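You operate a simulated robot arm through the tools that you are given. There is no shell and no other tool.

You run a simulated robot arm. Do the job below in one go: nothing can be reset, and whatever is moved stays where it is left.

Task
Lift the plant, fill its dish to about the line, put everything back.
Fine: use the white jug; rest the plant on the seat lid. Set down upright: plant pot, white jug.

The check looks at the end state, three seconds after you hand in, the way a careful person would. Anything else that was tipped, shoved, dropped, spilled or broken makes it a failure. Lids that push on must go on centred and level and be pressed home; caps that screw on are set level and turned clockwise until they are tight.

Robot
A 7-joint arm with a two-finger parallel gripper, fixed in place. Base frame: the origin is on the floor under the middle of its stand, x ahead of it, y to its left, z up; the work surface is at about z = 0.52. Lengths are in m, angles in degrees, forces in N, time in s.
It reaches about 1.372 m from its shoulder. Its first joint turns from -149.0 to 149.0 degrees. Payload 3.43 kg.
The TCP is the grasp point between the finger pads, 0.03 m short of the fingertips. In the tool frame z runs along the fingers and y along their closing line. Largest opening 0.094 m; finger width 0.028, thickness 0.01; the body of the gripper, 0.05 by 0.096 m, starts 0.055 m behind the TCP.
Orientation is that of the tool frame in the base frame, as a unit quaternion [x, y, z, w]. With the fingers straight down and closing along the base's y, the tool's x points along the base's -x, its y along +y and its z along -z.

Tools
- The arm moves only by the tool send_rows. Its argument "commands" is a list of rows, each a list of 7 numbers: the shift along the tool's x, y, z in units of 30 mm (1.0 is 30 mm), then the turn, a rotation vector about the tool's x, y, z in units of 5 degrees (1.0 is 5 degrees), then the opening, from 0 (shut) to 1 (fully open). In form: [[tx, ty, tz, wx, wy, wz, hand], ...]. A call has 1 to 20 rows; each row shifts and turns the commanded pose from where the row before left it, along the tool's axes as they then stand. A call with a number of a shift or a turn outside -1 to 1 is refused whole. A row lasts 0.2 s, in which the tool goes at most 0.05 m and 8.6 degrees; a call with a longer step from one row to the next is refused whole, and so is a gripper value outside its range. A pose out of reach is approached as far as the arm can. The call stops where the force on the tool passes 40 N (or 10 N more than at its start, if that is more) or the arm is blocked; 0.2 s more then pass. The fingers move at their own pace (about 0.045 m/s each) and stop on an object; they squeeze with about 29 N. The grip force told is the motor's: it shows also when the fingers shut on nothing. Time passes only in rows, and 0.2 s behind the last, so rows that do not move let the fingers close. It gives the time, the measured TCP pose, the force on the tool (base axes), the opening and the grip force at its end, in the units of the frame above (readings bear some noise), with the torque about the TCP (base axes, N m) and any sound that the robot's microphone picked up.
- Cameras (640 x 400 px; columns grow to the right, rows downward): "scene" is fixed at [0.0456, 0.5135, 1.1291]; the picture's right is [-0.47, -0.89, 0.00], its down [-0.37, 0.19, -0.91] and it looks along [0.81, -0.42, -0.42] (base axes); focal length 361 px, centre (320, 200). "wrist" rides on the gripper at [0.076, 0.014, -0.103] in the tool frame; the picture's right is [-0.18, 0.98, 0.00], its down [-0.75, -0.14, -0.64] and it looks along [-0.63, -0.12, 0.77] (tool axes); focal length 243 px, centre (320, 200). There is no depth. A picture from a camera that has moved, and an enlarged one, comes with that camera's place and axes in the base frame and with its lens. The place of the scene camera against the robot may be out by one fixed shift of up to 0.025 m in any direction.
- grab_frame(camera): a new picture of that camera. It takes no simulated time.
- zoom(camera, box): a new picture of the part [left, top, right, bottom] of that camera's present view, enlarged. It takes no simulated time.
- close_job(): hands the job in; it is judged then, once.

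Places have to be worked out from the pictures, the camera data and where the tool is seen. Open the gripper and draw the arm clear of the work before you hand the job in, unless the task says otherwise.

The tools are called as a command line: name --pt "numbers of a row" for each row, then --argument value for the rest, lists and objects as JSON in quotes. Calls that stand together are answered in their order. send_rows: Moves the arm, as the interface text tells. Its arguments: {"type":"object","properties":{"commands":{"type":"array"}},"required":["commands"]} The other tools are called the same way: grab_frame (camera) takes a picture; zoom (camera, box) takes an enlarged picture of a part of a camera's view; close_job () hands the job in.

At the start:

```text
time_s: 0.0
tcp_pos: [0.6516, 0.2898, 0.9312]
orientation: [0.0, 1.0, 0.001, 0.0]
force: [0.2, 0.1, 0.0]
ft_torque: [-0.02, -0.03, 0.02]
opening: 0.0941
gripper_force: 0.0
```

scene: 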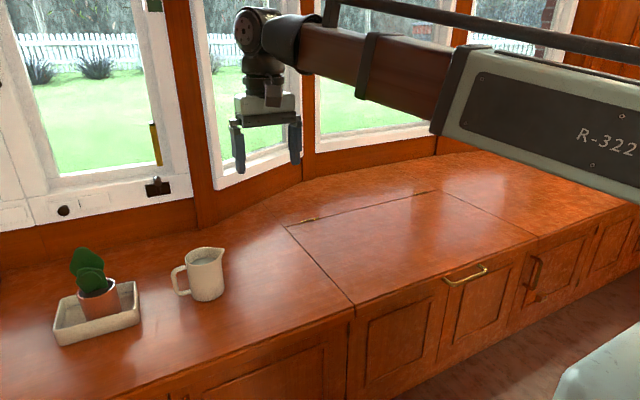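
wrist: 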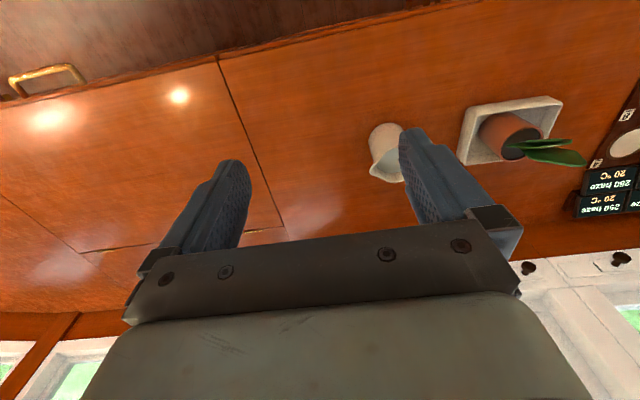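

I'll start by looking closer at the dish, plant and jug before moving anything.

zoom --camera "scene" --box '[30, 220, 250, 358]'

zoom --camera "wrist" --box '[350, 70, 640, 250]'

zoom --camera "scene" --box '[270, 160, 550, 335]'

```text
2.90 times, centred on (140, 289) of scene
camera zoom: at [0.0456, 0.5135, 1.1291], right [-0.47, -0.89, 0.0], down [-0.37, 0.19, -0.91], along [0.81, -0.42, -0.42], focal length 1045 px, centre (842, -58)
```

zoom: 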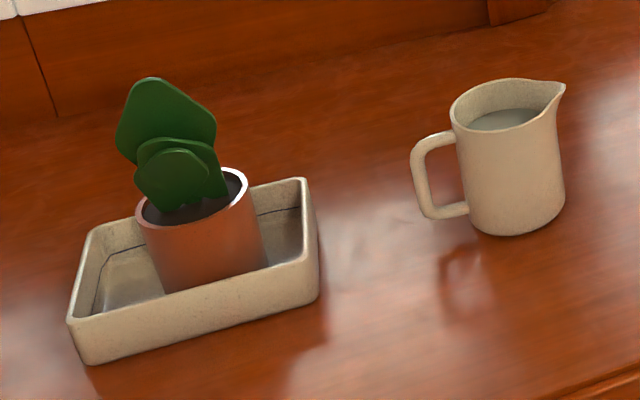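

```text
2.21 times, centred on (495, 160) of wrist
camera zoom: at [0.5742, 0.3041, 1.0324], right [0.18, 0.98, 0.0], down [0.75, -0.14, 0.64], along [0.63, -0.12, -0.77], focal length 535 px, centre (-66, 288)
```

zoom: 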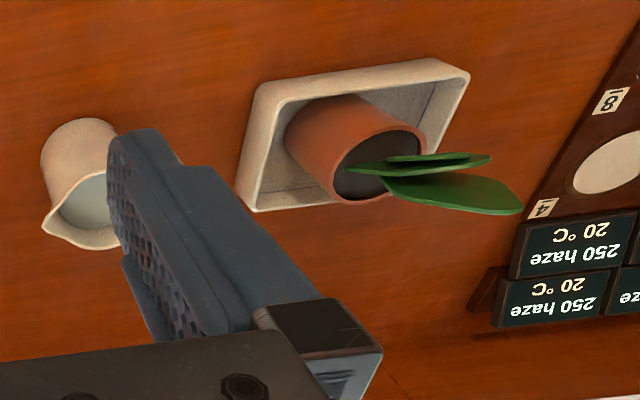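

```text
2.29 times, centred on (410, 248) of scene
camera zoom: at [0.0456, 0.5135, 1.1291], right [-0.47, -0.89, 0.0], down [-0.37, 0.19, -0.91], along [0.81, -0.42, -0.42], focal length 824 px, centre (114, 91)
```

zoom: 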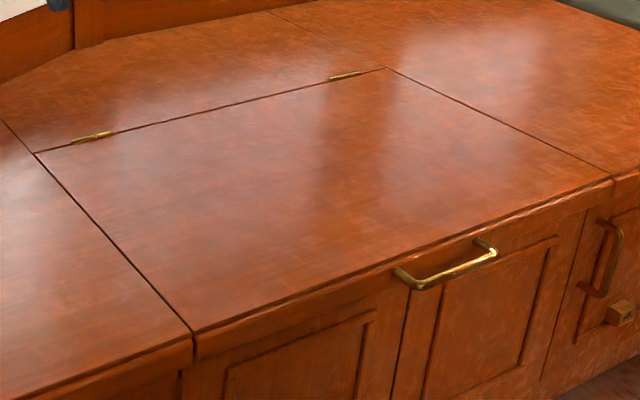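

The dish with its dark inner line appears to be centred near (0.86, 0.67) and runs along y. The jug is near (0.84, 0.43), with its spout toward -y and its handle toward the dish. First I'll turn the hand about its own axis, well above everything, so the camera ends up on the upper side for a sideways grasp.

send_rows --pt "0 0 0 0 0 1 1" --pt "0 0 0 0 0 1 1" --pt "0 0 0 0 0 1 1" --pt "0 0 0 0 0 1 1" --pt "0 0 0 0 0 1 1" --pt "0 0 0 0 0 1 1" --pt "0 0 0 0 0 1 1" --pt "0 0 0 0 0 1 1" --pt "0 0 0 0 0 1 1" --pt "0 0 0 0 0 1 1" --pt "0 0 0 0 0 1 1" --pt "0 0 0 0 0 1 1" --pt "0 0 0 0 0 1 1" --pt "0 0 0 0 0 1 1" --pt "0 0 0 0 0 1 1" --pt "0 0 0 0 0 1 1" --pt "0 0 0 0 0 1 1" --pt "0 0 0 0 0 1 1"

```text
time_s: 3.8
tcp_pos: [0.6516, 0.2896, 0.9299]
orientation: [0.708, 0.707, 0.001, 0.0]
force: [0.0, 0.2, -0.8]
ft_torque: [-0.01, 0.01, 0.01]
opening: 0.094
gripper_force: 0.1
```

The turn worked: tool x now points along +y. I'll turn another 50° toward the radial direction and start tilting the fingers toward horizontal, still high up.

send_rows --pt "0 0 0 0 0 1 1" --pt "0 0 0 0 0 1 1" --pt "0 0 0 0 0 1 1" --pt "0 0 0 0 0 1 1" --pt "0 0 0 0 0 1 1" --pt "0 0 0 0 0 1 1" --pt "0 0 0 0 0 1 1" --pt "0 0 0 0 0 1 1" --pt "0 0 0 0 0 1 1" --pt "0 0 0 0 1 0 1" --pt "0 0 0 0 1 0 1" --pt "0 0 0 0 1 0 1" --pt "0 0 0 0 1 0 1" --pt "0 0 0 0 1 0 1" --pt "0 0 0 0 1 0 1" --pt "0 0 0 0 1 0 1" --pt "0 0 0 0 1 0 1" --pt "0 0 0 0 1 0 1"

grab_frame --camera "wrist"

grab_frame --camera "scene"

```text
time_s: 7.6
tcp_pos: [0.6506, 0.2901, 0.9286]
orientation: [0.853, 0.353, 0.354, -0.147]
force: [-0.9, 0.4, 0.4]
ft_torque: [0.01, 0.02, 0.06]
opening: 0.094
gripper_force: 0.0
```

```text
taken
camera wrist: at [0.6461, 0.2656, 1.0555], right [0.6, -0.79, -0.13], down [-0.8, -0.6, -0.08], along [-0.01, 0.15, -0.99], focal length 243 px, centre (320, 200)
```

wrist: 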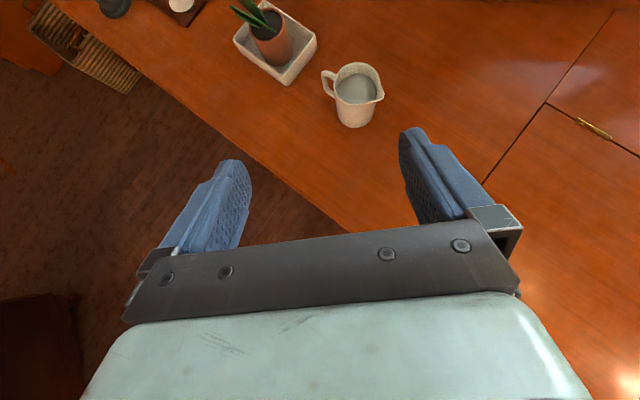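

```text
taken
```

scene: 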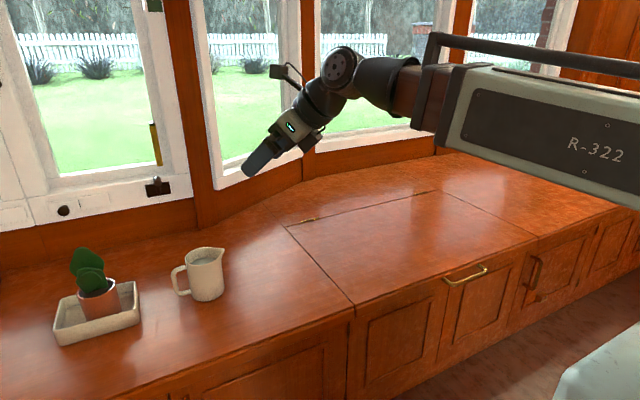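

The tilted posture is reachable and the camera now looks nearly straight down. I'll slide over between the jug and dish, staying high, to measure both from above.

send_rows --pt "0.833 -0.294 0.833 0 0 0 1" --pt "0.833 -0.294 0.833 0 0 0 1" --pt "0.833 -0.294 0.833 0 0 0 1" --pt "0.833 -0.294 0.833 0 0 0 1" --pt "0.833 -0.294 0.833 0 0 0 1" --pt "0.833 -0.294 0.833 0 0 0 1" --pt "0.833 -0.294 0.833 0 0 0 1" --pt "0.833 -0.294 0.833 0 0 0 1" --pt "0 0 0 0 0 0 1"

grab_frame --camera "wrist"

grab_frame --camera "scene"

```text
time_s: 9.6
tcp_pos: [0.803, 0.5381, 0.9294]
orientation: [0.854, 0.353, 0.354, -0.146]
force: [-0.3, 1.4, 0.1]
ft_torque: [0.02, -0.03, 0.01]
opening: 0.0939
gripper_force: 0.0
```

```text
taken
camera wrist: at [0.7986, 0.5153, 1.0546], right [0.6, -0.79, -0.13], down [-0.8, -0.6, -0.08], along [-0.02, 0.15, -0.99], focal length 243 px, centre (320, 200)
```

wrist: 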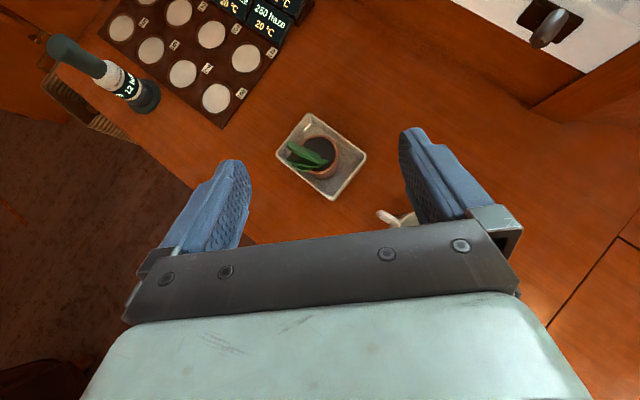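

```text
taken
```

scene: 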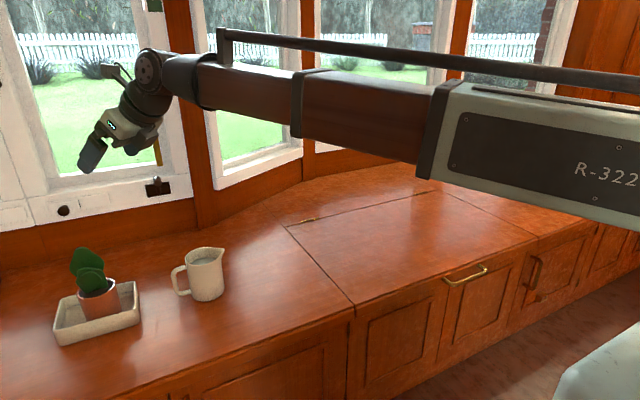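

zoom --camera "wrist" --box '[250, 95, 420, 230]'

```text
2.96 times, centred on (335, 162) of wrist
camera zoom: at [0.7986, 0.5153, 1.0546], right [0.6, -0.79, -0.13], down [-0.8, -0.6, -0.08], along [-0.02, 0.15, -0.99], focal length 719 px, centre (276, 311)
```

zoom: 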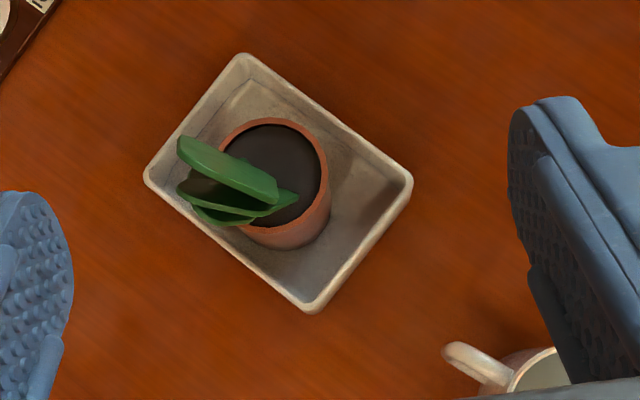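

From above, the dish is about 0.113 × 0.154 m, centred near (0.865, 0.650). The pot is about 72 mm wide at its rim, with its axis near (0.861, 0.643), and the leaves lean toward the robot. I'll flatten the tilt to about 20° below horizontal and come down to a standoff in front of the pot.

send_rows --pt "0 0 0 0 1 0 1" --pt "0 0 0 0 1 0 1" --pt "0 0 0 0 1 0 1" --pt "0 0 0 0 1 0 1" --pt "0 0 0 0 1 0 1" --pt "-0.848 -0.123 0.161 0 0 0 1" --pt "-0.848 -0.123 0.161 0 0 0 1" --pt "-0.848 -0.123 0.161 0 0 0 1" --pt "-0.848 -0.123 0.161 0 0 0 1" --pt "-0.848 -0.123 0.161 0 0 0 1" --pt "-0.848 -0.123 0.161 0 0 0 1" --pt "-0.848 -0.123 0.161 0 0 0 1" --pt "-0.848 -0.123 0.161 0 0 0 1" --pt "-0.848 -0.123 0.161 0 0 0 1" --pt "0 0 0 0 0 0 1"

grab_frame --camera "wrist"

grab_frame --camera "scene"

```text
time_s: 12.8
tcp_pos: [0.7505, 0.5377, 0.7011]
orientation: [0.757, 0.313, 0.53, -0.219]
force: [0.2, 0.6, -0.4]
ft_torque: [-0.01, -0.02, -0.01]
opening: 0.0941
gripper_force: 0.1
```

```text
taken
camera wrist: at [0.7099, 0.477, 0.8075], right [0.65, -0.74, -0.17], down [-0.71, -0.51, -0.49], along [0.27, 0.44, -0.85], focal length 243 px, centre (320, 200)
```

wrist: 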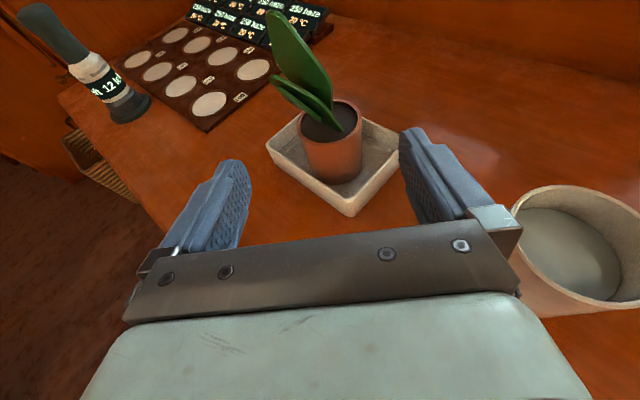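

```text
taken
```

scene: 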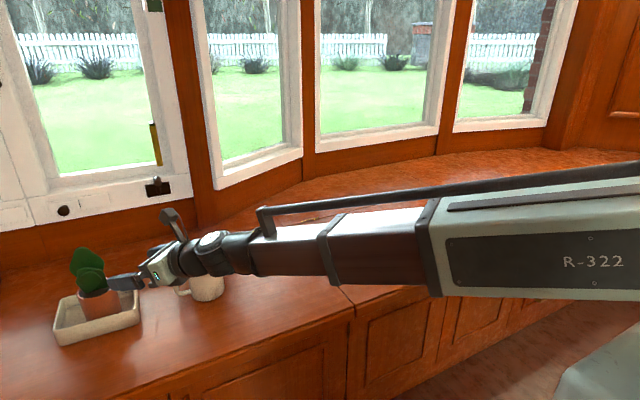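

The hand is at the standoff, clear of the jug. I'll zoom in on the pot and leaves to refine the grasp height.

zoom --camera "wrist" --box '[220, 0, 440, 230]'

zoom --camera "scene" --box '[40, 190, 260, 350]'

```text
1.74 times, centred on (330, 115) of wrist
camera zoom: at [0.7099, 0.477, 0.8075], right [0.65, -0.74, -0.17], down [-0.71, -0.51, -0.49], along [0.27, 0.44, -0.85], focal length 422 px, centre (303, 348)
```

zoom: 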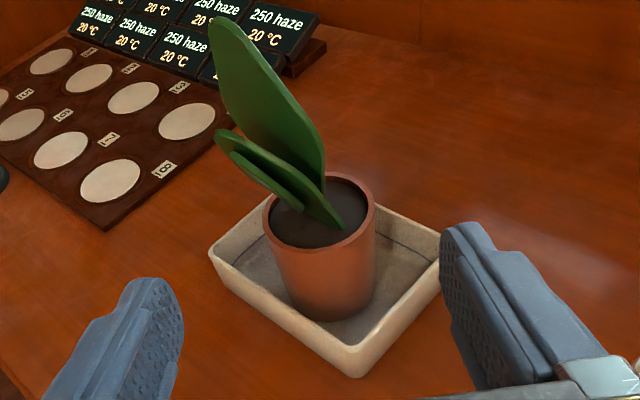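

```text
2.50 times, centred on (150, 270) of scene
camera zoom: at [0.0456, 0.5135, 1.1291], right [-0.47, -0.89, 0.0], down [-0.37, 0.19, -0.91], along [0.81, -0.42, -0.42], focal length 901 px, centre (745, 25)
```

zoom: 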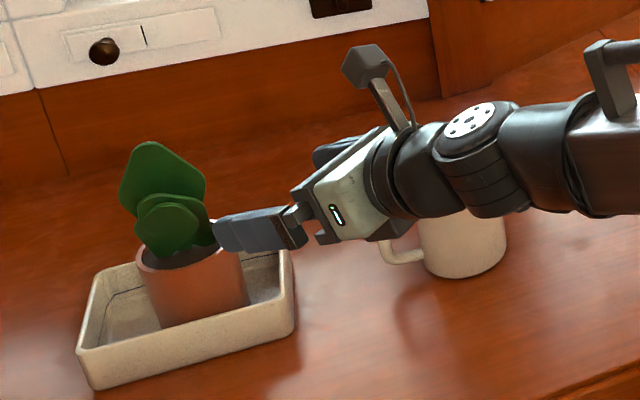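

The pot axis triangulates to (0.8615, 0.6435), with its rim at z≈0.605 and the dish rim at about 0.56. I'll lower to the approach line, keeping the fingers just above the dish rim, and advance partway before checking.

send_rows --pt "-0.54 0.041 0 0 0 0 1" --pt "-0.54 0.041 0 0 0 0 1" --pt "-0.54 0.041 0 0 0 0 1" --pt "0 0 0.6 0 0 0 1" --pt "0 0 0.6 0 0 0 1" --pt "0 0 0.6 0 0 0 1" --pt "0 0 0.6 0 0 0 1" --pt "0 0 0.6 0 0 0 1" --pt "0 0 0 0 0 0 1"

grab_frame --camera "wrist"

zoom --camera "scene" --box '[40, 190, 260, 350]'

```text
time_s: 14.8
tcp_pos: [0.8021, 0.5837, 0.6236]
orientation: [0.757, 0.313, 0.53, -0.219]
force: [-0.5, 0.5, -0.2]
ft_torque: [0.01, -0.02, 0.02]
opening: 0.094
gripper_force: 0.0
```

```text
taken
camera wrist: at [0.7615, 0.5237, 0.7304], right [0.65, -0.74, -0.17], down [-0.71, -0.51, -0.49], along [0.27, 0.44, -0.86], focal length 243 px, centre (320, 200)
```

wrist: 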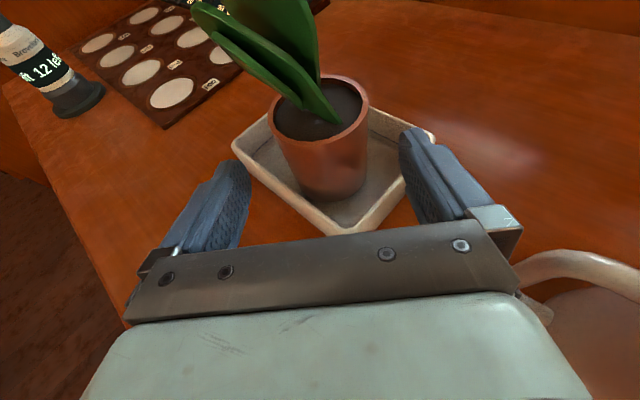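

```text
2.50 times, centred on (150, 270) of scene
camera zoom: at [0.0456, 0.5135, 1.1291], right [-0.47, -0.89, 0.0], down [-0.37, 0.19, -0.91], along [0.81, -0.42, -0.42], focal length 901 px, centre (745, 25)
```

zoom: 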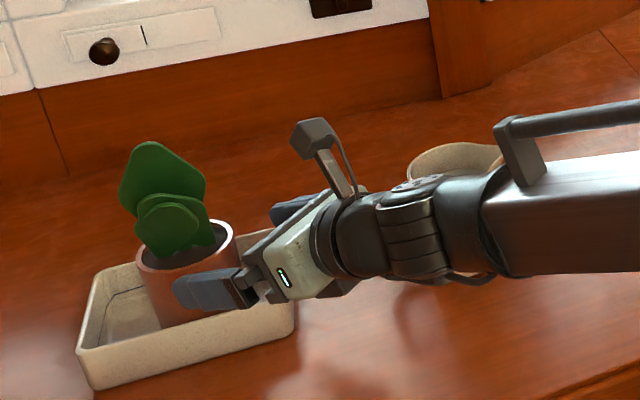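

Pot and fingers line up within a couple of millimetres, and the jug handle is well to the side. I'll advance the last 79 mm.

send_rows --pt "0 0 0.526 0 0 0 1" --pt "0 0 0.526 0 0 0 1" --pt "0 0 0.526 0 0 0 1" --pt "0 0 0.526 0 0 0 1" --pt "0 0 0.526 0 0 0 1" --pt "0 0 0 0 0 0 1"

grab_frame --camera "wrist"

zoom --camera "scene" --box '[40, 190, 260, 350]'

```text
time_s: 16.2
tcp_pos: [0.8563, 0.6358, 0.5964]
orientation: [0.757, 0.313, 0.53, -0.219]
force: [-0.4, -1.1, -0.1]
ft_torque: [-0.02, 0.02, 0.0]
opening: 0.094
gripper_force: 0.0
```

```text
taken
camera wrist: at [0.8149, 0.5748, 0.703], right [0.65, -0.74, -0.17], down [-0.71, -0.51, -0.49], along [0.27, 0.44, -0.86], focal length 243 px, centre (320, 200)
```

wrist: 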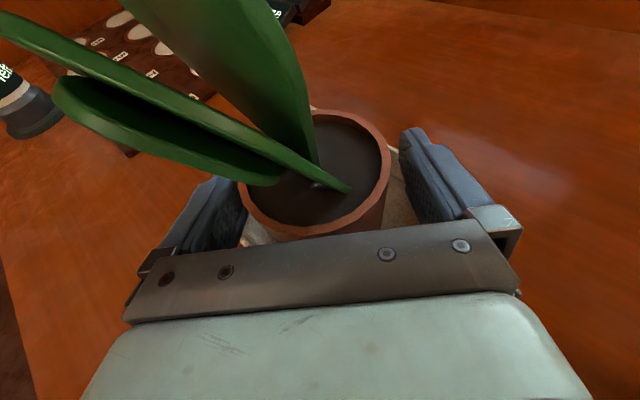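

```text
2.50 times, centred on (150, 270) of scene
camera zoom: at [0.0456, 0.5135, 1.1291], right [-0.47, -0.89, 0.0], down [-0.37, 0.19, -0.91], along [0.81, -0.42, -0.42], focal length 901 px, centre (745, 25)
```

zoom: 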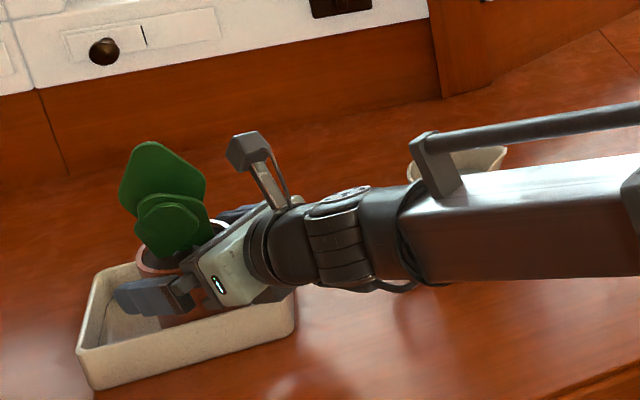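

The pot is centred between the pads with the leaves clear of the hand. I'm closing the fingers now.

send_rows --pt "0 0 0 0 0 0 0.85" --pt "0 0 0 0 0 0 0.78" --pt "0 0 0 0 0 0 0.6" --pt "0 0 0 0 0 0 0.4" --pt "0 0 0 0 0 0 0.4" --pt "0 0 0 0 0 0 0.4"

grab_frame --camera "wrist"

```text
time_s: 17.6
tcp_pos: [0.8561, 0.6335, 0.5959]
orientation: [0.757, 0.313, 0.53, -0.219]
force: [-0.3, 1.0, 0.1]
ft_torque: [0.05, 0.05, 0.01]
opening: 0.0776
gripper_force: 28.4
```

```text
taken
camera wrist: at [0.8149, 0.5748, 0.7031], right [0.65, -0.74, -0.17], down [-0.71, -0.51, -0.49], along [0.27, 0.44, -0.85], focal length 243 px, centre (320, 200)
```

wrist: 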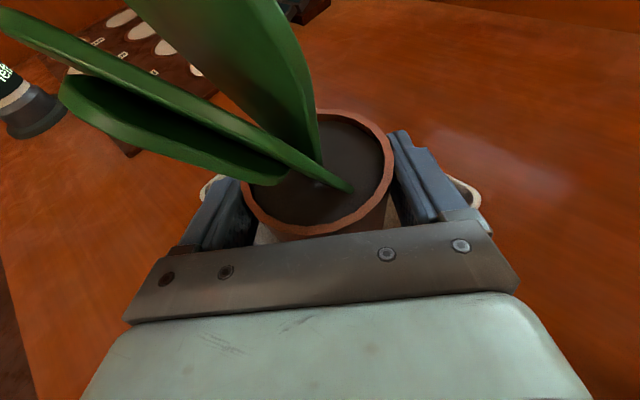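

Gripped at 77.6 mm with 28 N. I'll lift straight up gently, a little at first, to check that the dish stays put.

send_rows --pt "0.235 0 -0.0855 0 0 0 0.4" --pt "0.47 0 -0.171 0 0 0 0.4" --pt "0.47 0 -0.171 0 0 0 0.4" --pt "0.47 0 -0.171 0 0 0 0.4" --pt "0 0 0 0 0 0 0.4"

zoom --camera "scene" --box '[40, 190, 260, 350]'

grab_frame --camera "wrist"

```text
time_s: 18.8
tcp_pos: [0.8539, 0.6347, 0.6497]
orientation: [0.757, 0.313, 0.53, -0.22]
force: [-0.4, -0.4, -4.7]
ft_torque: [0.01, 0.01, 0.0]
opening: 0.0776
gripper_force: 29.3
```

```text
2.50 times, centred on (150, 270) of scene
camera zoom: at [0.0456, 0.5135, 1.1291], right [-0.47, -0.89, 0.0], down [-0.37, 0.19, -0.91], along [0.81, -0.42, -0.42], focal length 901 px, centre (745, 25)
```

zoom: 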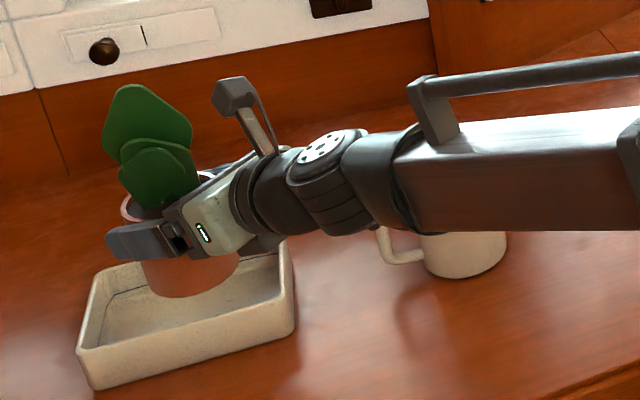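

```text
taken
camera wrist: at [0.8133, 0.5742, 0.756], right [0.65, -0.74, -0.17], down [-0.71, -0.51, -0.49], along [0.27, 0.44, -0.86], focal length 243 px, centre (320, 200)
```

wrist: 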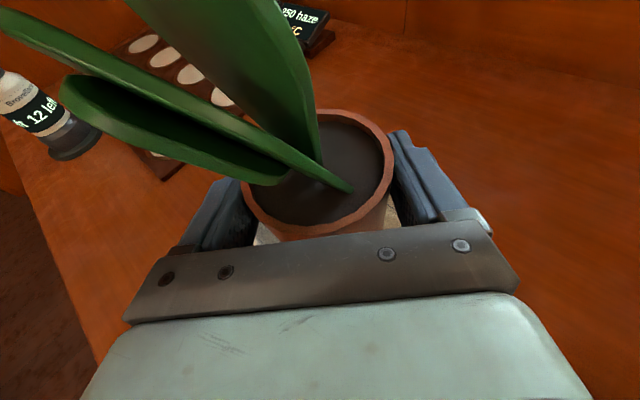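

The pot is up (about 0.48 kg) and the dish stayed put; it's empty, with a clear dark line on its inner wall. I'll lift higher and swing the heading round to straight ahead before carrying the pot over to the lid.

send_rows --pt "0.7 0 -0.255 0 0 0 0.4" --pt "0.94 0 -0.342 0 0 0 0.4" --pt "0.94 0 -0.342 0 0 0 0.4" --pt "0.94 0 -0.342 0 0 0 0.4" --pt "0.94 0 -0.342 0 0 0 0.4" --pt "0.5 0 -0.182 0 0 0 0.4" --pt "0 0 0 -0.47 0 0.171 0.4" --pt "0 0 0 -0.94 0 0.342 0.4" --pt "0 0 0 -0.94 0 0.342 0.4" --pt "0 0 0 -0.94 0 0.342 0.4" --pt "0 0 0 -0.94 0 0.342 0.4" --pt "0 0 0 -0.94 0 0.342 0.4" --pt "0 0 0 -0.94 0 0.342 0.4" --pt "0 0 0 -0.94 0 0.342 0.4" --pt "0 0 0 -0.94 0 0.342 0.4" --pt "0 0 0 -0.47 0 0.171 0.4" --pt "0 0 0 0 0 0 0.4"

grab_frame --camera "scene"

grab_frame --camera "wrist"

```text
time_s: 22.4
tcp_pos: [0.8571, 0.6343, 0.8065]
orientation: [0.769, 0.279, 0.54, -0.196]
force: [0.2, -0.4, -4.9]
ft_torque: [-0.04, 0.03, -0.05]
opening: 0.0772
gripper_force: 29.4
out of reach, approached as far as the arm can: row 9, 10, 11, 12, 13, 14, 15
```

```text
taken
```

scene: 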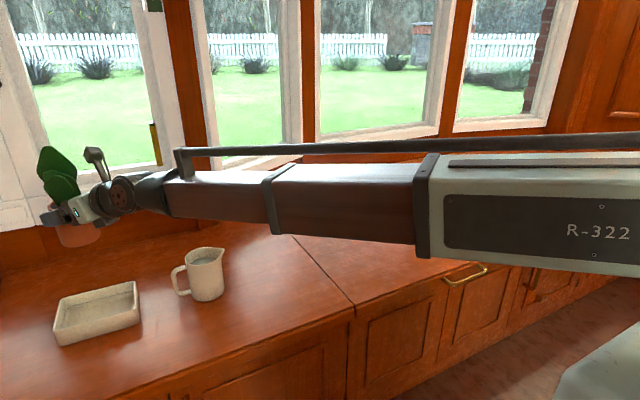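

```text
taken
camera wrist: at [0.8096, 0.5774, 0.9136], right [0.58, -0.79, -0.17], down [-0.75, -0.45, -0.49], along [0.31, 0.41, -0.86], focal length 243 px, centre (320, 200)
```

wrist: 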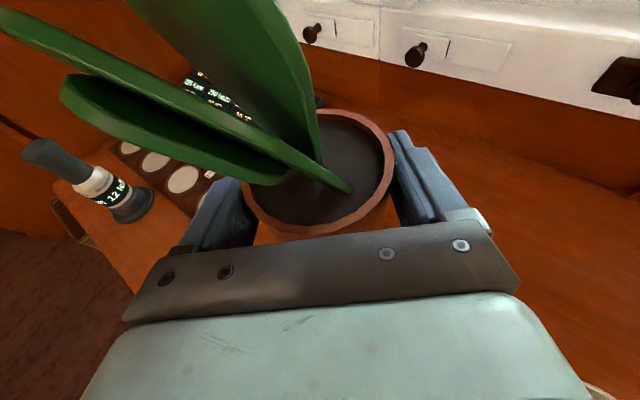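

The arm met a joint limit when turning the heading at this reach, and only about 5° was achieved. The pot is still held firmly, so I'll send a null row to see where the commanded pose stands.

send_rows --pt "0 0 0 0 0 0 0.4" --pt "0 0 0 0 0 0 0.4"

```text
time_s: 23.0
tcp_pos: [0.8569, 0.6336, 0.8067]
orientation: [0.77, 0.28, 0.539, -0.196]
force: [0.4, -0.8, -6.5]
ft_torque: [0.0, 0.02, -0.03]
opening: 0.0776
gripper_force: 28.2
```

The commanded pose settled at a 40° heading, which is fine for the lid because it's farther from the joint limit there. I'll carry the pot at this height straight along -y to above the lid, near (0.84, -0.12).

send_rows --pt "-0.155 0.498 -0.408 0 0 0 0.4" --pt "-0.31 0.995 -0.816 0 0 0 0.4" --pt "-0.31 0.995 -0.816 0 0 0 0.4" --pt "-0.31 0.995 -0.816 0 0 0 0.4" --pt "-0.31 0.995 -0.816 0 0 0 0.4" --pt "-0.31 0.995 -0.816 0 0 0 0.4" --pt "-0.31 0.995 -0.816 0 0 0 0.4" --pt "-0.31 0.995 -0.816 0 0 0 0.4" --pt "-0.31 0.995 -0.816 0 0 0 0.4" --pt "-0.31 0.995 -0.816 0 0 0 0.4" --pt "-0.31 0.995 -0.816 0 0 0 0.4" --pt "-0.31 0.995 -0.816 0 0 0 0.4" --pt "-0.31 0.995 -0.816 0 0 0 0.4" --pt "-0.31 0.995 -0.816 0 0 0 0.4" --pt "-0.31 0.995 -0.816 0 0 0 0.4" --pt "-0.31 0.995 -0.816 0 0 0 0.4" --pt "-0.31 0.995 -0.816 0 0 0 0.4" --pt "-0.31 0.995 -0.816 0 0 0 0.4" --pt "-0.31 0.995 -0.816 0 0 0 0.4" --pt "-0.155 0.498 -0.408 0 0 0 0.4"

grab_frame --camera "scene"

grab_frame --camera "wrist"

```text
time_s: 27.2
tcp_pos: [0.8046, -0.1251, 0.801]
orientation: [0.775, 0.264, 0.543, -0.185]
force: [-1.1, -1.4, -4.4]
ft_torque: [-0.04, 0.01, 0.0]
opening: 0.0774
gripper_force: 29.0
out of reach, approached as far as the arm can: row 1
```

```text
taken
```

scene: 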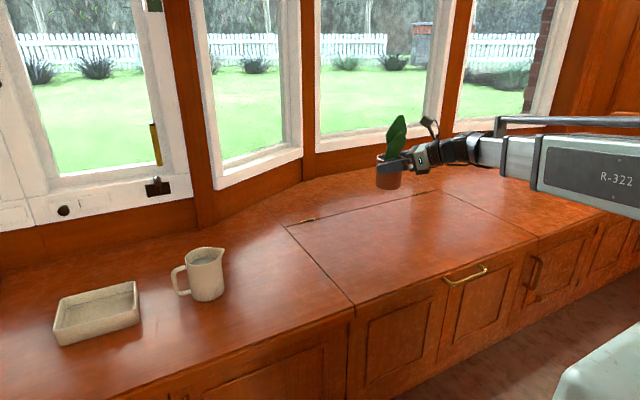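

```text
taken
camera wrist: at [0.7567, -0.1783, 0.9076], right [0.55, -0.82, -0.17], down [-0.77, -0.41, -0.49], along [0.33, 0.4, -0.86], focal length 243 px, centre (320, 200)
```

wrist: 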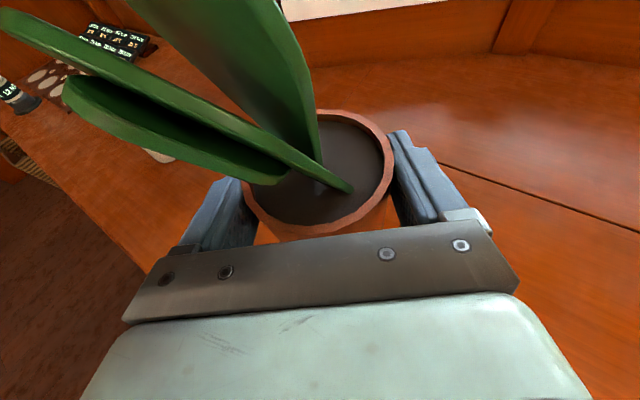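

The pot is over the lid near (0.81, -0.12), held level. I'll lower most of the way, then slow for the touch-down.

send_rows --pt "-0.47 0 0.17 0 0 0 0.4" --pt "-0.94 0 0.341 0 0 0 0.4" --pt "-0.94 0 0.341 0 0 0 0.4" --pt "-0.94 0 0.341 0 0 0 0.4" --pt "-0.94 0 0.341 0 0 0 0.4" --pt "-0.94 0 0.341 0 0 0 0.4" --pt "-0.47 0 0.17 0 0 0 0.4" --pt "-0.235 0 0.085 0 0 0 0.4" --pt "0 0 0 0 0 0 0.4"

zoom --camera "scene" --box '[320, 110, 540, 260]'

```text
time_s: 29.2
tcp_pos: [0.8105, -0.1252, 0.612]
orientation: [0.776, 0.264, 0.543, -0.185]
force: [0.7, 0.2, -3.8]
ft_torque: [0.01, 0.0, -0.01]
opening: 0.0776
gripper_force: 29.1
```

```text
2.67 times, centred on (430, 185) of scene
camera zoom: at [0.0456, 0.5135, 1.1291], right [-0.47, -0.89, 0.0], down [-0.37, 0.19, -0.91], along [0.81, -0.42, -0.42], focal length 962 px, centre (27, 240)
```

zoom: 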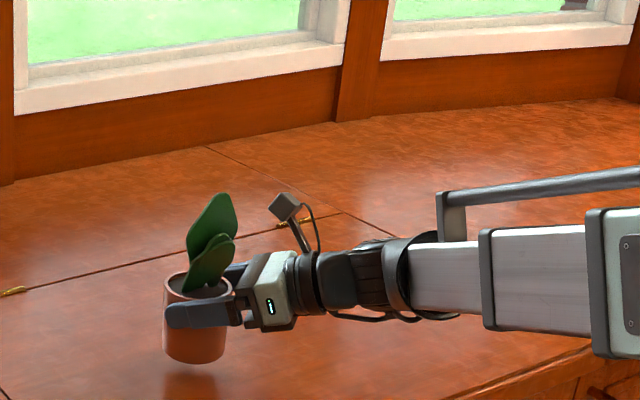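

It's hovering about 20 mm above the lid. I'll lower in fine steps and watch the vertical force.

send_rows --pt "-0.125 0 0.0455 0 0 0 0.4" --pt "-0.125 0 0.0455 0 0 0 0.4" --pt "-0.125 0 0.0455 0 0 0 0.4" --pt "-0.063 0 0.0228 0 0 0 0.4" --pt "-0.063 0 0.0228 0 0 0 0.4" --pt "0 0 0 0 0 0 0.4"

zoom --camera "scene" --box '[360, 170, 440, 220]'

```text
time_s: 30.6
tcp_pos: [0.8102, -0.1246, 0.5969]
orientation: [0.775, 0.264, 0.543, -0.185]
force: [0.6, 0.3, -4.7]
ft_torque: [-0.03, -0.01, -0.03]
opening: 0.0772
gripper_force: 29.0
```

```text
8.00 times, centred on (400, 195) of scene
camera zoom: at [0.0456, 0.5135, 1.1291], right [-0.47, -0.89, 0.0], down [-0.37, 0.19, -0.91], along [0.81, -0.42, -0.42], focal length 2885 px, centre (-320, 240)
```

zoom: 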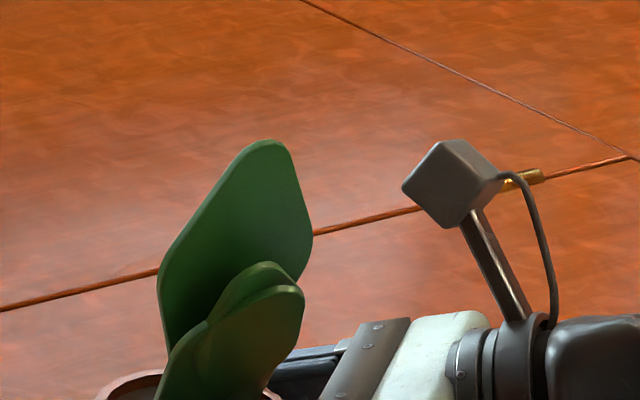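

No contact yet at z 0.597. I'll continue down in ~1.5 mm steps.

send_rows --pt "-0.047 0 0.0171 0 0 0 0.4" --pt "-0.047 0 0.0171 0 0 0 0.4" --pt "0 0 0 0 0 0 0.4"

zoom --camera "scene" --box '[350, 200, 450, 262]'

```text
time_s: 31.4
tcp_pos: [0.8088, -0.1248, 0.594]
orientation: [0.776, 0.264, 0.543, -0.185]
force: [1.3, 0.1, -4.7]
ft_torque: [-0.02, 0.01, 0.01]
opening: 0.0775
gripper_force: 29.0
```

```text
6.40 times, centred on (400, 231) of scene
camera zoom: at [0.0456, 0.5135, 1.1291], right [-0.47, -0.89, 0.0], down [-0.37, 0.19, -0.91], along [0.81, -0.42, -0.42], focal length 2308 px, centre (-192, 2)
```

zoom: 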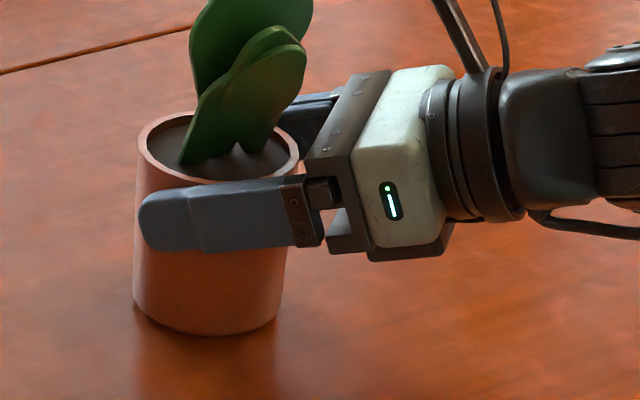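

Still hanging free and nearly at the surface. I'll keep going gently.

send_rows --pt "-0.047 0 0.0171 0 0 0 0.4" --pt "-0.047 0 0.0171 0 0 0 0.4" --pt "0 0 0 0 0 0 0.4"

```text
time_s: 32.2
tcp_pos: [0.8078, -0.1247, 0.5906]
orientation: [0.776, 0.263, 0.543, -0.184]
force: [-1.0, -0.7, 0.5]
ft_torque: [0.05, 0.03, 0.02]
opening: 0.0774
gripper_force: 29.6
```

The vertical force went from -4.7 N to about 0, so the lid now carries the pot. I'll open the fingers slowly.

send_rows --pt "0 0 0 0 0 0 0.85" --pt "0 0 0 0 0 0 0.9" --pt "0 0 0 0 0 0 1" --pt "0 0 0 0 0 0 1" --pt "0 0 0 0 0 0 1"

grab_frame --camera "wrist"

zoom --camera "scene" --box '[350, 180, 470, 262]'

```text
time_s: 33.4
tcp_pos: [0.8092, -0.1246, 0.5912]
orientation: [0.776, 0.262, 0.543, -0.184]
force: [-0.2, -0.4, 0.7]
ft_torque: [0.02, 0.03, -0.01]
opening: 0.0942
gripper_force: 0.0
```

```text
taken
camera wrist: at [0.7609, -0.1789, 0.6972], right [0.55, -0.82, -0.17], down [-0.77, -0.41, -0.49], along [0.33, 0.4, -0.86], focal length 243 px, centre (320, 200)
```

wrist: 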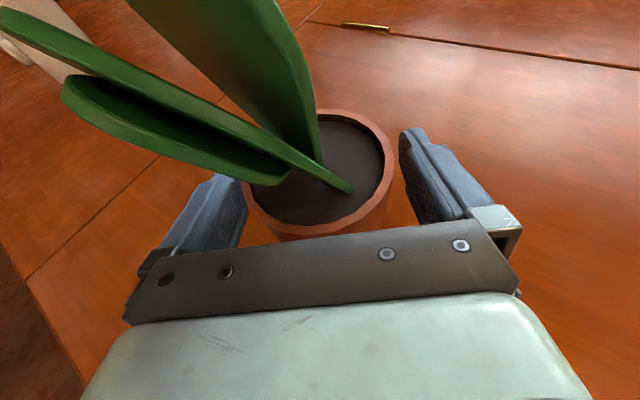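

```text
4.88 times, centred on (410, 221) of scene
camera zoom: at [0.0456, 0.5135, 1.1291], right [-0.47, -0.89, 0.0], down [-0.37, 0.19, -0.91], along [0.81, -0.42, -0.42], focal length 1759 px, centre (-119, 98)
```

zoom: 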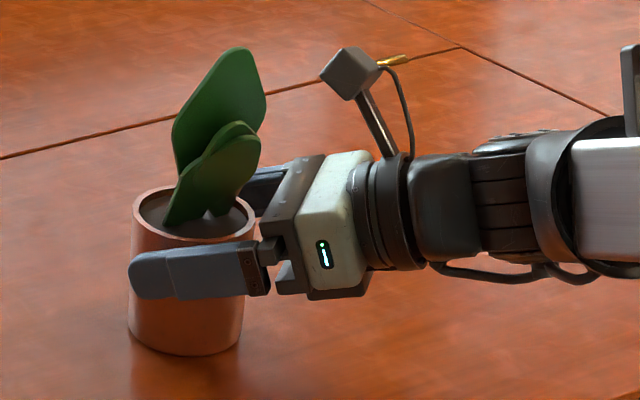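

The pot stands upright on the lid. I'll back straight out along the fingers and then rise.

send_rows --pt "0 0 -0.3 0 0 0 1" --pt "0 0 -0.6 0 0 0 1" --pt "0 0 -0.6 0 0 0 1" --pt "0 0 -0.8 0 0 0 1" --pt "0 0 -0.8 0 0 0 1" --pt "0 0 -0.8 0 0 0 1" --pt "0 0 -0.8 0 0 0 1" --pt "0 0 -0.8 0 0 0 1" --pt "0.94 0 -0.34 0 0 0 1" --pt "0.94 0 -0.34 0 0 0 1" --pt "0.94 0 -0.34 0 0 0 1" --pt "0.94 0 -0.34 0 0 0 1" --pt "0.94 0 -0.34 0 0 0 1" --pt "0.94 0 -0.34 0 0 0 1" --pt "0 0 0 0 0 0 1"

grab_frame --camera "scene"

grab_frame --camera "wrist"

```text
time_s: 36.6
tcp_pos: [0.6859, -0.2194, 0.8282]
orientation: [0.776, 0.263, 0.543, -0.184]
force: [0.9, -0.2, -0.1]
ft_torque: [0.02, -0.03, -0.02]
opening: 0.0942
gripper_force: 0.1
```

```text
taken
```

scene: 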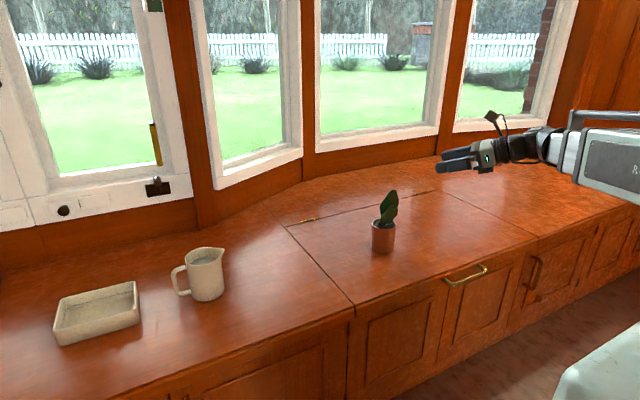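

```text
taken
camera wrist: at [0.638, -0.273, 0.9344], right [0.55, -0.82, -0.17], down [-0.77, -0.41, -0.49], along [0.33, 0.4, -0.86], focal length 243 px, centre (320, 200)
```

wrist: 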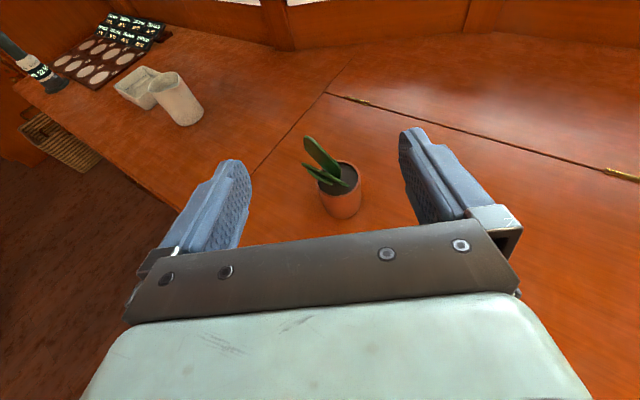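

The plant is resting upright on the lid. I'll look closely at the now-empty dish, its line, and the jug.

zoom --camera "scene" --box '[40, 265, 150, 350]'

zoom --camera "scene" --box '[160, 235, 240, 310]'

```text
4.71 times, centred on (95, 308) of scene
camera zoom: at [0.0456, 0.5135, 1.1291], right [-0.47, -0.89, 0.0], down [-0.37, 0.19, -0.91], along [0.81, -0.42, -0.42], focal length 1697 px, centre (1379, -306)
```

zoom: 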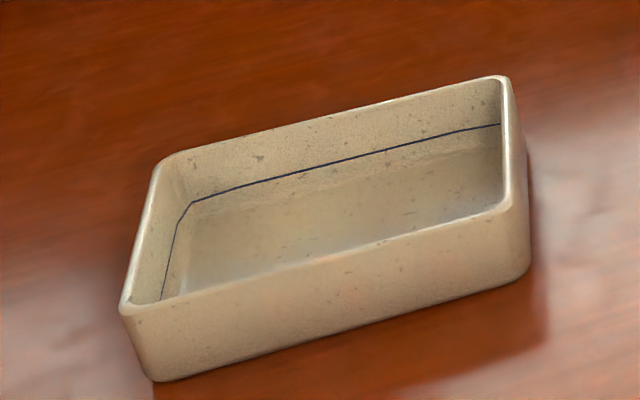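

```text
5.33 times, centred on (200, 272) of scene
camera zoom: at [0.0456, 0.5135, 1.1291], right [-0.47, -0.89, 0.0], down [-0.37, 0.19, -0.91], along [0.81, -0.42, -0.42], focal length 1923 px, centre (960, -187)
```

zoom: 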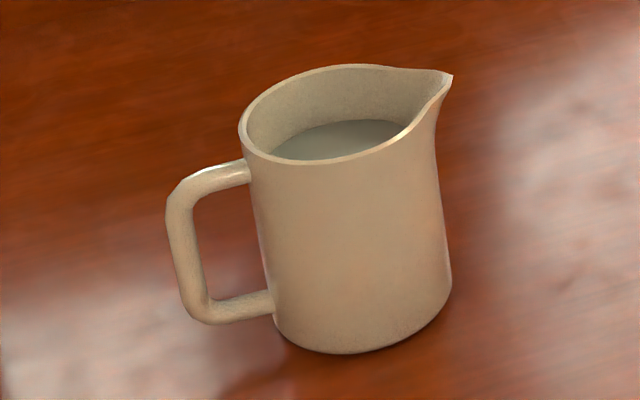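

The dish is empty and the line sits about halfway up its inner wall; the jug's water is about 30 mm below its rim. I'll bring the fingers to point down and turn the hand so they'll close across the jug's spout–handle axis.

send_rows --pt "0 0 0 0 -1 0 1" --pt "0 0 0 0 -1 0 1" --pt "0 0 0 0 -1 0 1" --pt "0 0 0 0 -1 0 1" --pt "0 0 0 0 -1 0 1" --pt "0 0 0 0 -1 0 1" --pt "0 0 0 0 -1 0 1" --pt "0 0 0 0 -1 0 1" --pt "0 0 0 0 -1 0 1" --pt "0 0 0 0 -1 0 1" --pt "0 0 0 0 -1 0 1" --pt "0 0 0 0 -1 0 1" --pt "0 0 0 0 -1 0 1" --pt "0 0 0 0 -1 0 1" --pt "0 0 0 0 0 -1 1" --pt "0 0 0 0 0 -1 1" --pt "0 0 0 0 0 -1 1" --pt "0 0 0 0 0 -1 1" --pt "0 0 0 0 0 -1 1" --pt "0 0 0 0 0 0 1"

```text
time_s: 40.8
tcp_pos: [0.6864, -0.2189, 0.8276]
orientation: [0.854, 0.52, 0.0, 0.0]
force: [-0.5, 0.4, 0.2]
ft_torque: [0.01, -0.02, 0.02]
opening: 0.0942
gripper_force: 0.0
```

The fingers point straight down with the heading at 63°. I'll finish turning to about 103° and travel at height toward the jug.

send_rows --pt "0 0 0 0 0 -1 1" --pt "0 0 0 0 0 -1 1" --pt "0 0 0 0 0 -1 1" --pt "0 0 0 0 0 -1 1" --pt "0 0 0 0 0 -1 1" --pt "0 0 0 0 0 -1 1" --pt "0 0 0 0 0 -1 1" --pt "0 0 0 0 0 -1 1" --pt "0.967 0.502 -0.037 0 0 0 1" --pt "0.967 0.502 -0.037 0 0 0 1" --pt "0.967 0.502 -0.037 0 0 0 1" --pt "0.967 0.502 -0.037 0 0 0 1" --pt "0.967 0.502 -0.037 0 0 0 1" --pt "0.967 0.502 -0.037 0 0 0 1" --pt "0.967 0.502 -0.037 0 0 0 1" --pt "0.967 0.502 -0.037 0 0 0 1" --pt "0.967 0.502 -0.037 0 0 0 1" --pt "0.967 0.502 -0.037 0 0 0 1" --pt "0.967 0.502 -0.037 0 0 0 1" --pt "0.967 0.502 -0.037 0 0 0 1"

send_rows --pt "0.967 0.502 -0.037 0 0 0 1" --pt "0.967 0.502 -0.037 0 0 0 1" --pt "0.967 0.502 -0.037 0 0 0 1" --pt "0.967 0.502 -0.037 0 0 0 1" --pt "0.967 0.502 -0.037 0 0 0 1" --pt "0.967 0.502 -0.037 0 0 0 1" --pt "0.967 0.502 -0.037 0 0 0 1" --pt "0.967 0.502 -0.037 0 0 0 1" --pt "0 0 0 0 0 0 1"

grab_frame --camera "wrist"

grab_frame --camera "scene"

```text
time_s: 45.0
tcp_pos: [0.7876, 0.1605, 0.8379]
orientation: [0.627, 0.779, 0.0, -0.001]
force: [0.1, -0.2, -0.1]
ft_torque: [-0.01, -0.05, -0.01]
opening: 0.0938
gripper_force: 0.0
```

```text
time_s: 47.0
tcp_pos: [0.8559, 0.4153, 0.8484]
orientation: [0.625, 0.78, 0.001, 0.0]
force: [-0.9, 0.0, 0.3]
ft_torque: [-0.02, -0.02, 0.0]
opening: 0.0937
gripper_force: 0.1
```

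```text
taken
camera wrist: at [0.8512, 0.4922, 0.9515], right [1.0, 0.03, 0.0], down [0.02, -0.77, 0.64], along [0.02, -0.64, -0.77], focal length 243 px, centre (320, 200)
```

wrist: 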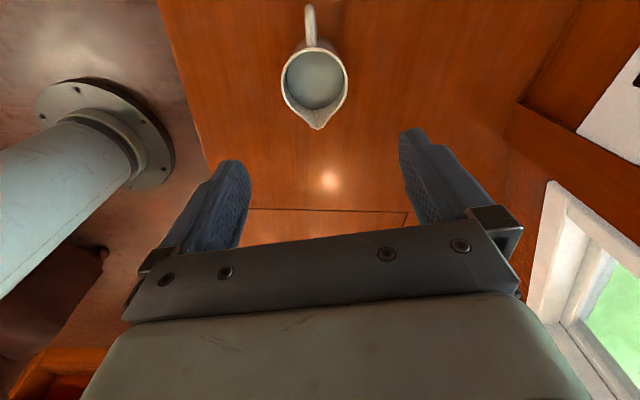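

```text
taken
```

scene: 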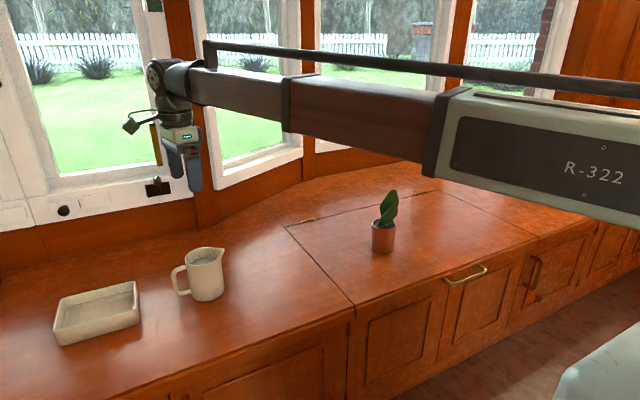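

The hand is above the jug, with the handle and spout in view. Zooming in to measure the jug's centre and axis.

zoom --camera "wrist" --box '[240, 0, 400, 140]'

```text
2.86 times, centred on (320, 70) of wrist
camera zoom: at [0.8512, 0.4922, 0.9515], right [1.0, 0.03, 0.0], down [0.02, -0.77, 0.64], along [0.02, -0.64, -0.77], focal length 693 px, centre (320, 571)
```

zoom: 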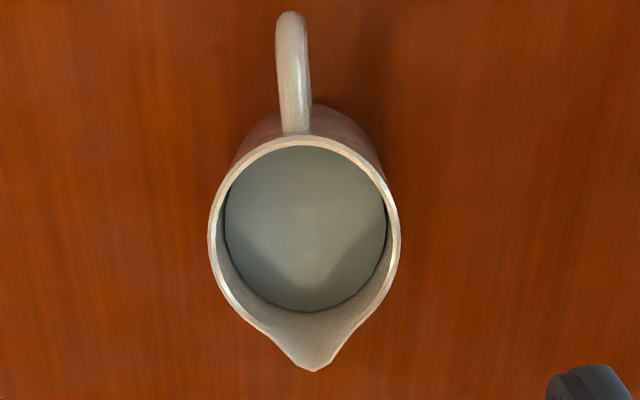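

The jug centre is about (0.846, 0.411), its rim is about 85 mm across at z≈0.62, and the spout azimuth is about -85°, so the fit is tight but workable. Before taking it, I'll dry-run the pouring posture with empty fingers above the dish, because I've already met one joint limit.

send_rows --pt "0 0 0 0 0 0.76 1" --pt "0 0 0 0 0 0.76 1" --pt "0.962 0.097 0.167 0 0 0 1" --pt "0.962 0.097 0.167 0 0 0 1" --pt "0.962 0.097 0.167 0 0 0 1" --pt "0.962 0.097 0.167 0 0 0 1" --pt "0.962 0.097 0.167 0 0 0 1" --pt "0.962 0.097 0.167 0 0 0 1" --pt "0.962 0.097 0.167 0 0 0 1" --pt "0.962 0.097 0.167 0 0 0 1" --pt "0.962 0.097 0.167 0 0 0 1" --pt "0.962 0.097 0.167 0 0 0 1" --pt "0 0 0 0 1 0 1" --pt "0 0 0 0 1 0 1" --pt "0 0 0 0 1 0 1" --pt "0 0 0 0 1 0 1" --pt "0 0 0 0 1 0 1" --pt "0 0 0 0 1 0 1" --pt "0 0 0 0 1 0 1" --pt "0 0 0 0 1 0 1"

send_rows --pt "0 0 0 0 1 0 1" --pt "0 0 0 0 1 0 1" --pt "0 0 0 0 1 0 1" --pt "0 0 0 0 1 0 1" --pt "0 0 0 0 1 0 1" --pt "0 0 0 0 1 0 1" --pt "0 0 0 0 1 0 1" --pt "0 0 0 0 1 0 1" --pt "0 0 0 0 1 0 1" --pt "0 0 0 0 1 0 1" --pt "0 0 0 0 0 0 1"

grab_frame --camera "wrist"

grab_frame --camera "scene"

```text
time_s: 51.2
tcp_pos: [0.8602, 0.704, 0.7985]
orientation: [0.635, 0.692, 0.232, -0.253]
force: [0.4, -0.6, 1.2]
ft_torque: [0.0, -0.01, -0.01]
opening: 0.0942
gripper_force: 0.1
```

```text
time_s: 53.6
tcp_pos: [0.8611, 0.7039, 0.7998]
orientation: [-0.478, -0.521, -0.478, 0.521]
force: [0.4, 0.9, -0.2]
ft_torque: [0.0, -0.02, -0.04]
opening: 0.0938
gripper_force: 0.1
```

```text
taken
camera wrist: at [0.8825, 0.6021, 0.8751], right [0.98, 0.08, -0.18], down [-0.09, -0.65, -0.75], along [-0.18, 0.75, -0.63], focal length 243 px, centre (320, 200)
```

wrist: 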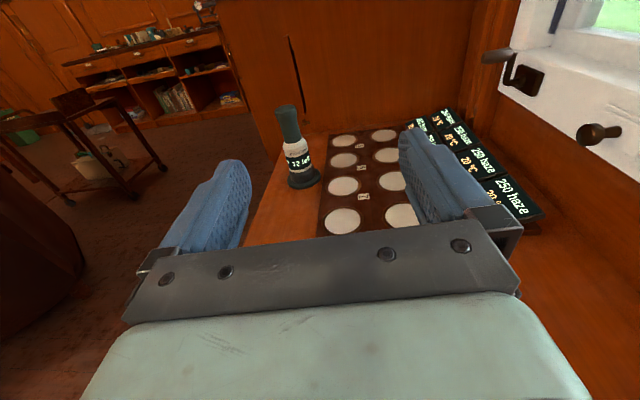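

```text
taken
```

scene: 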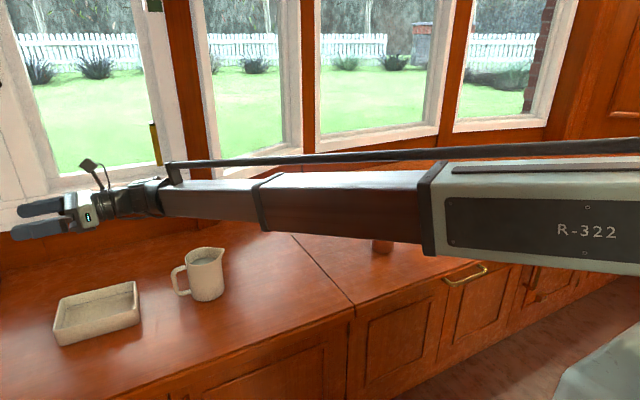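

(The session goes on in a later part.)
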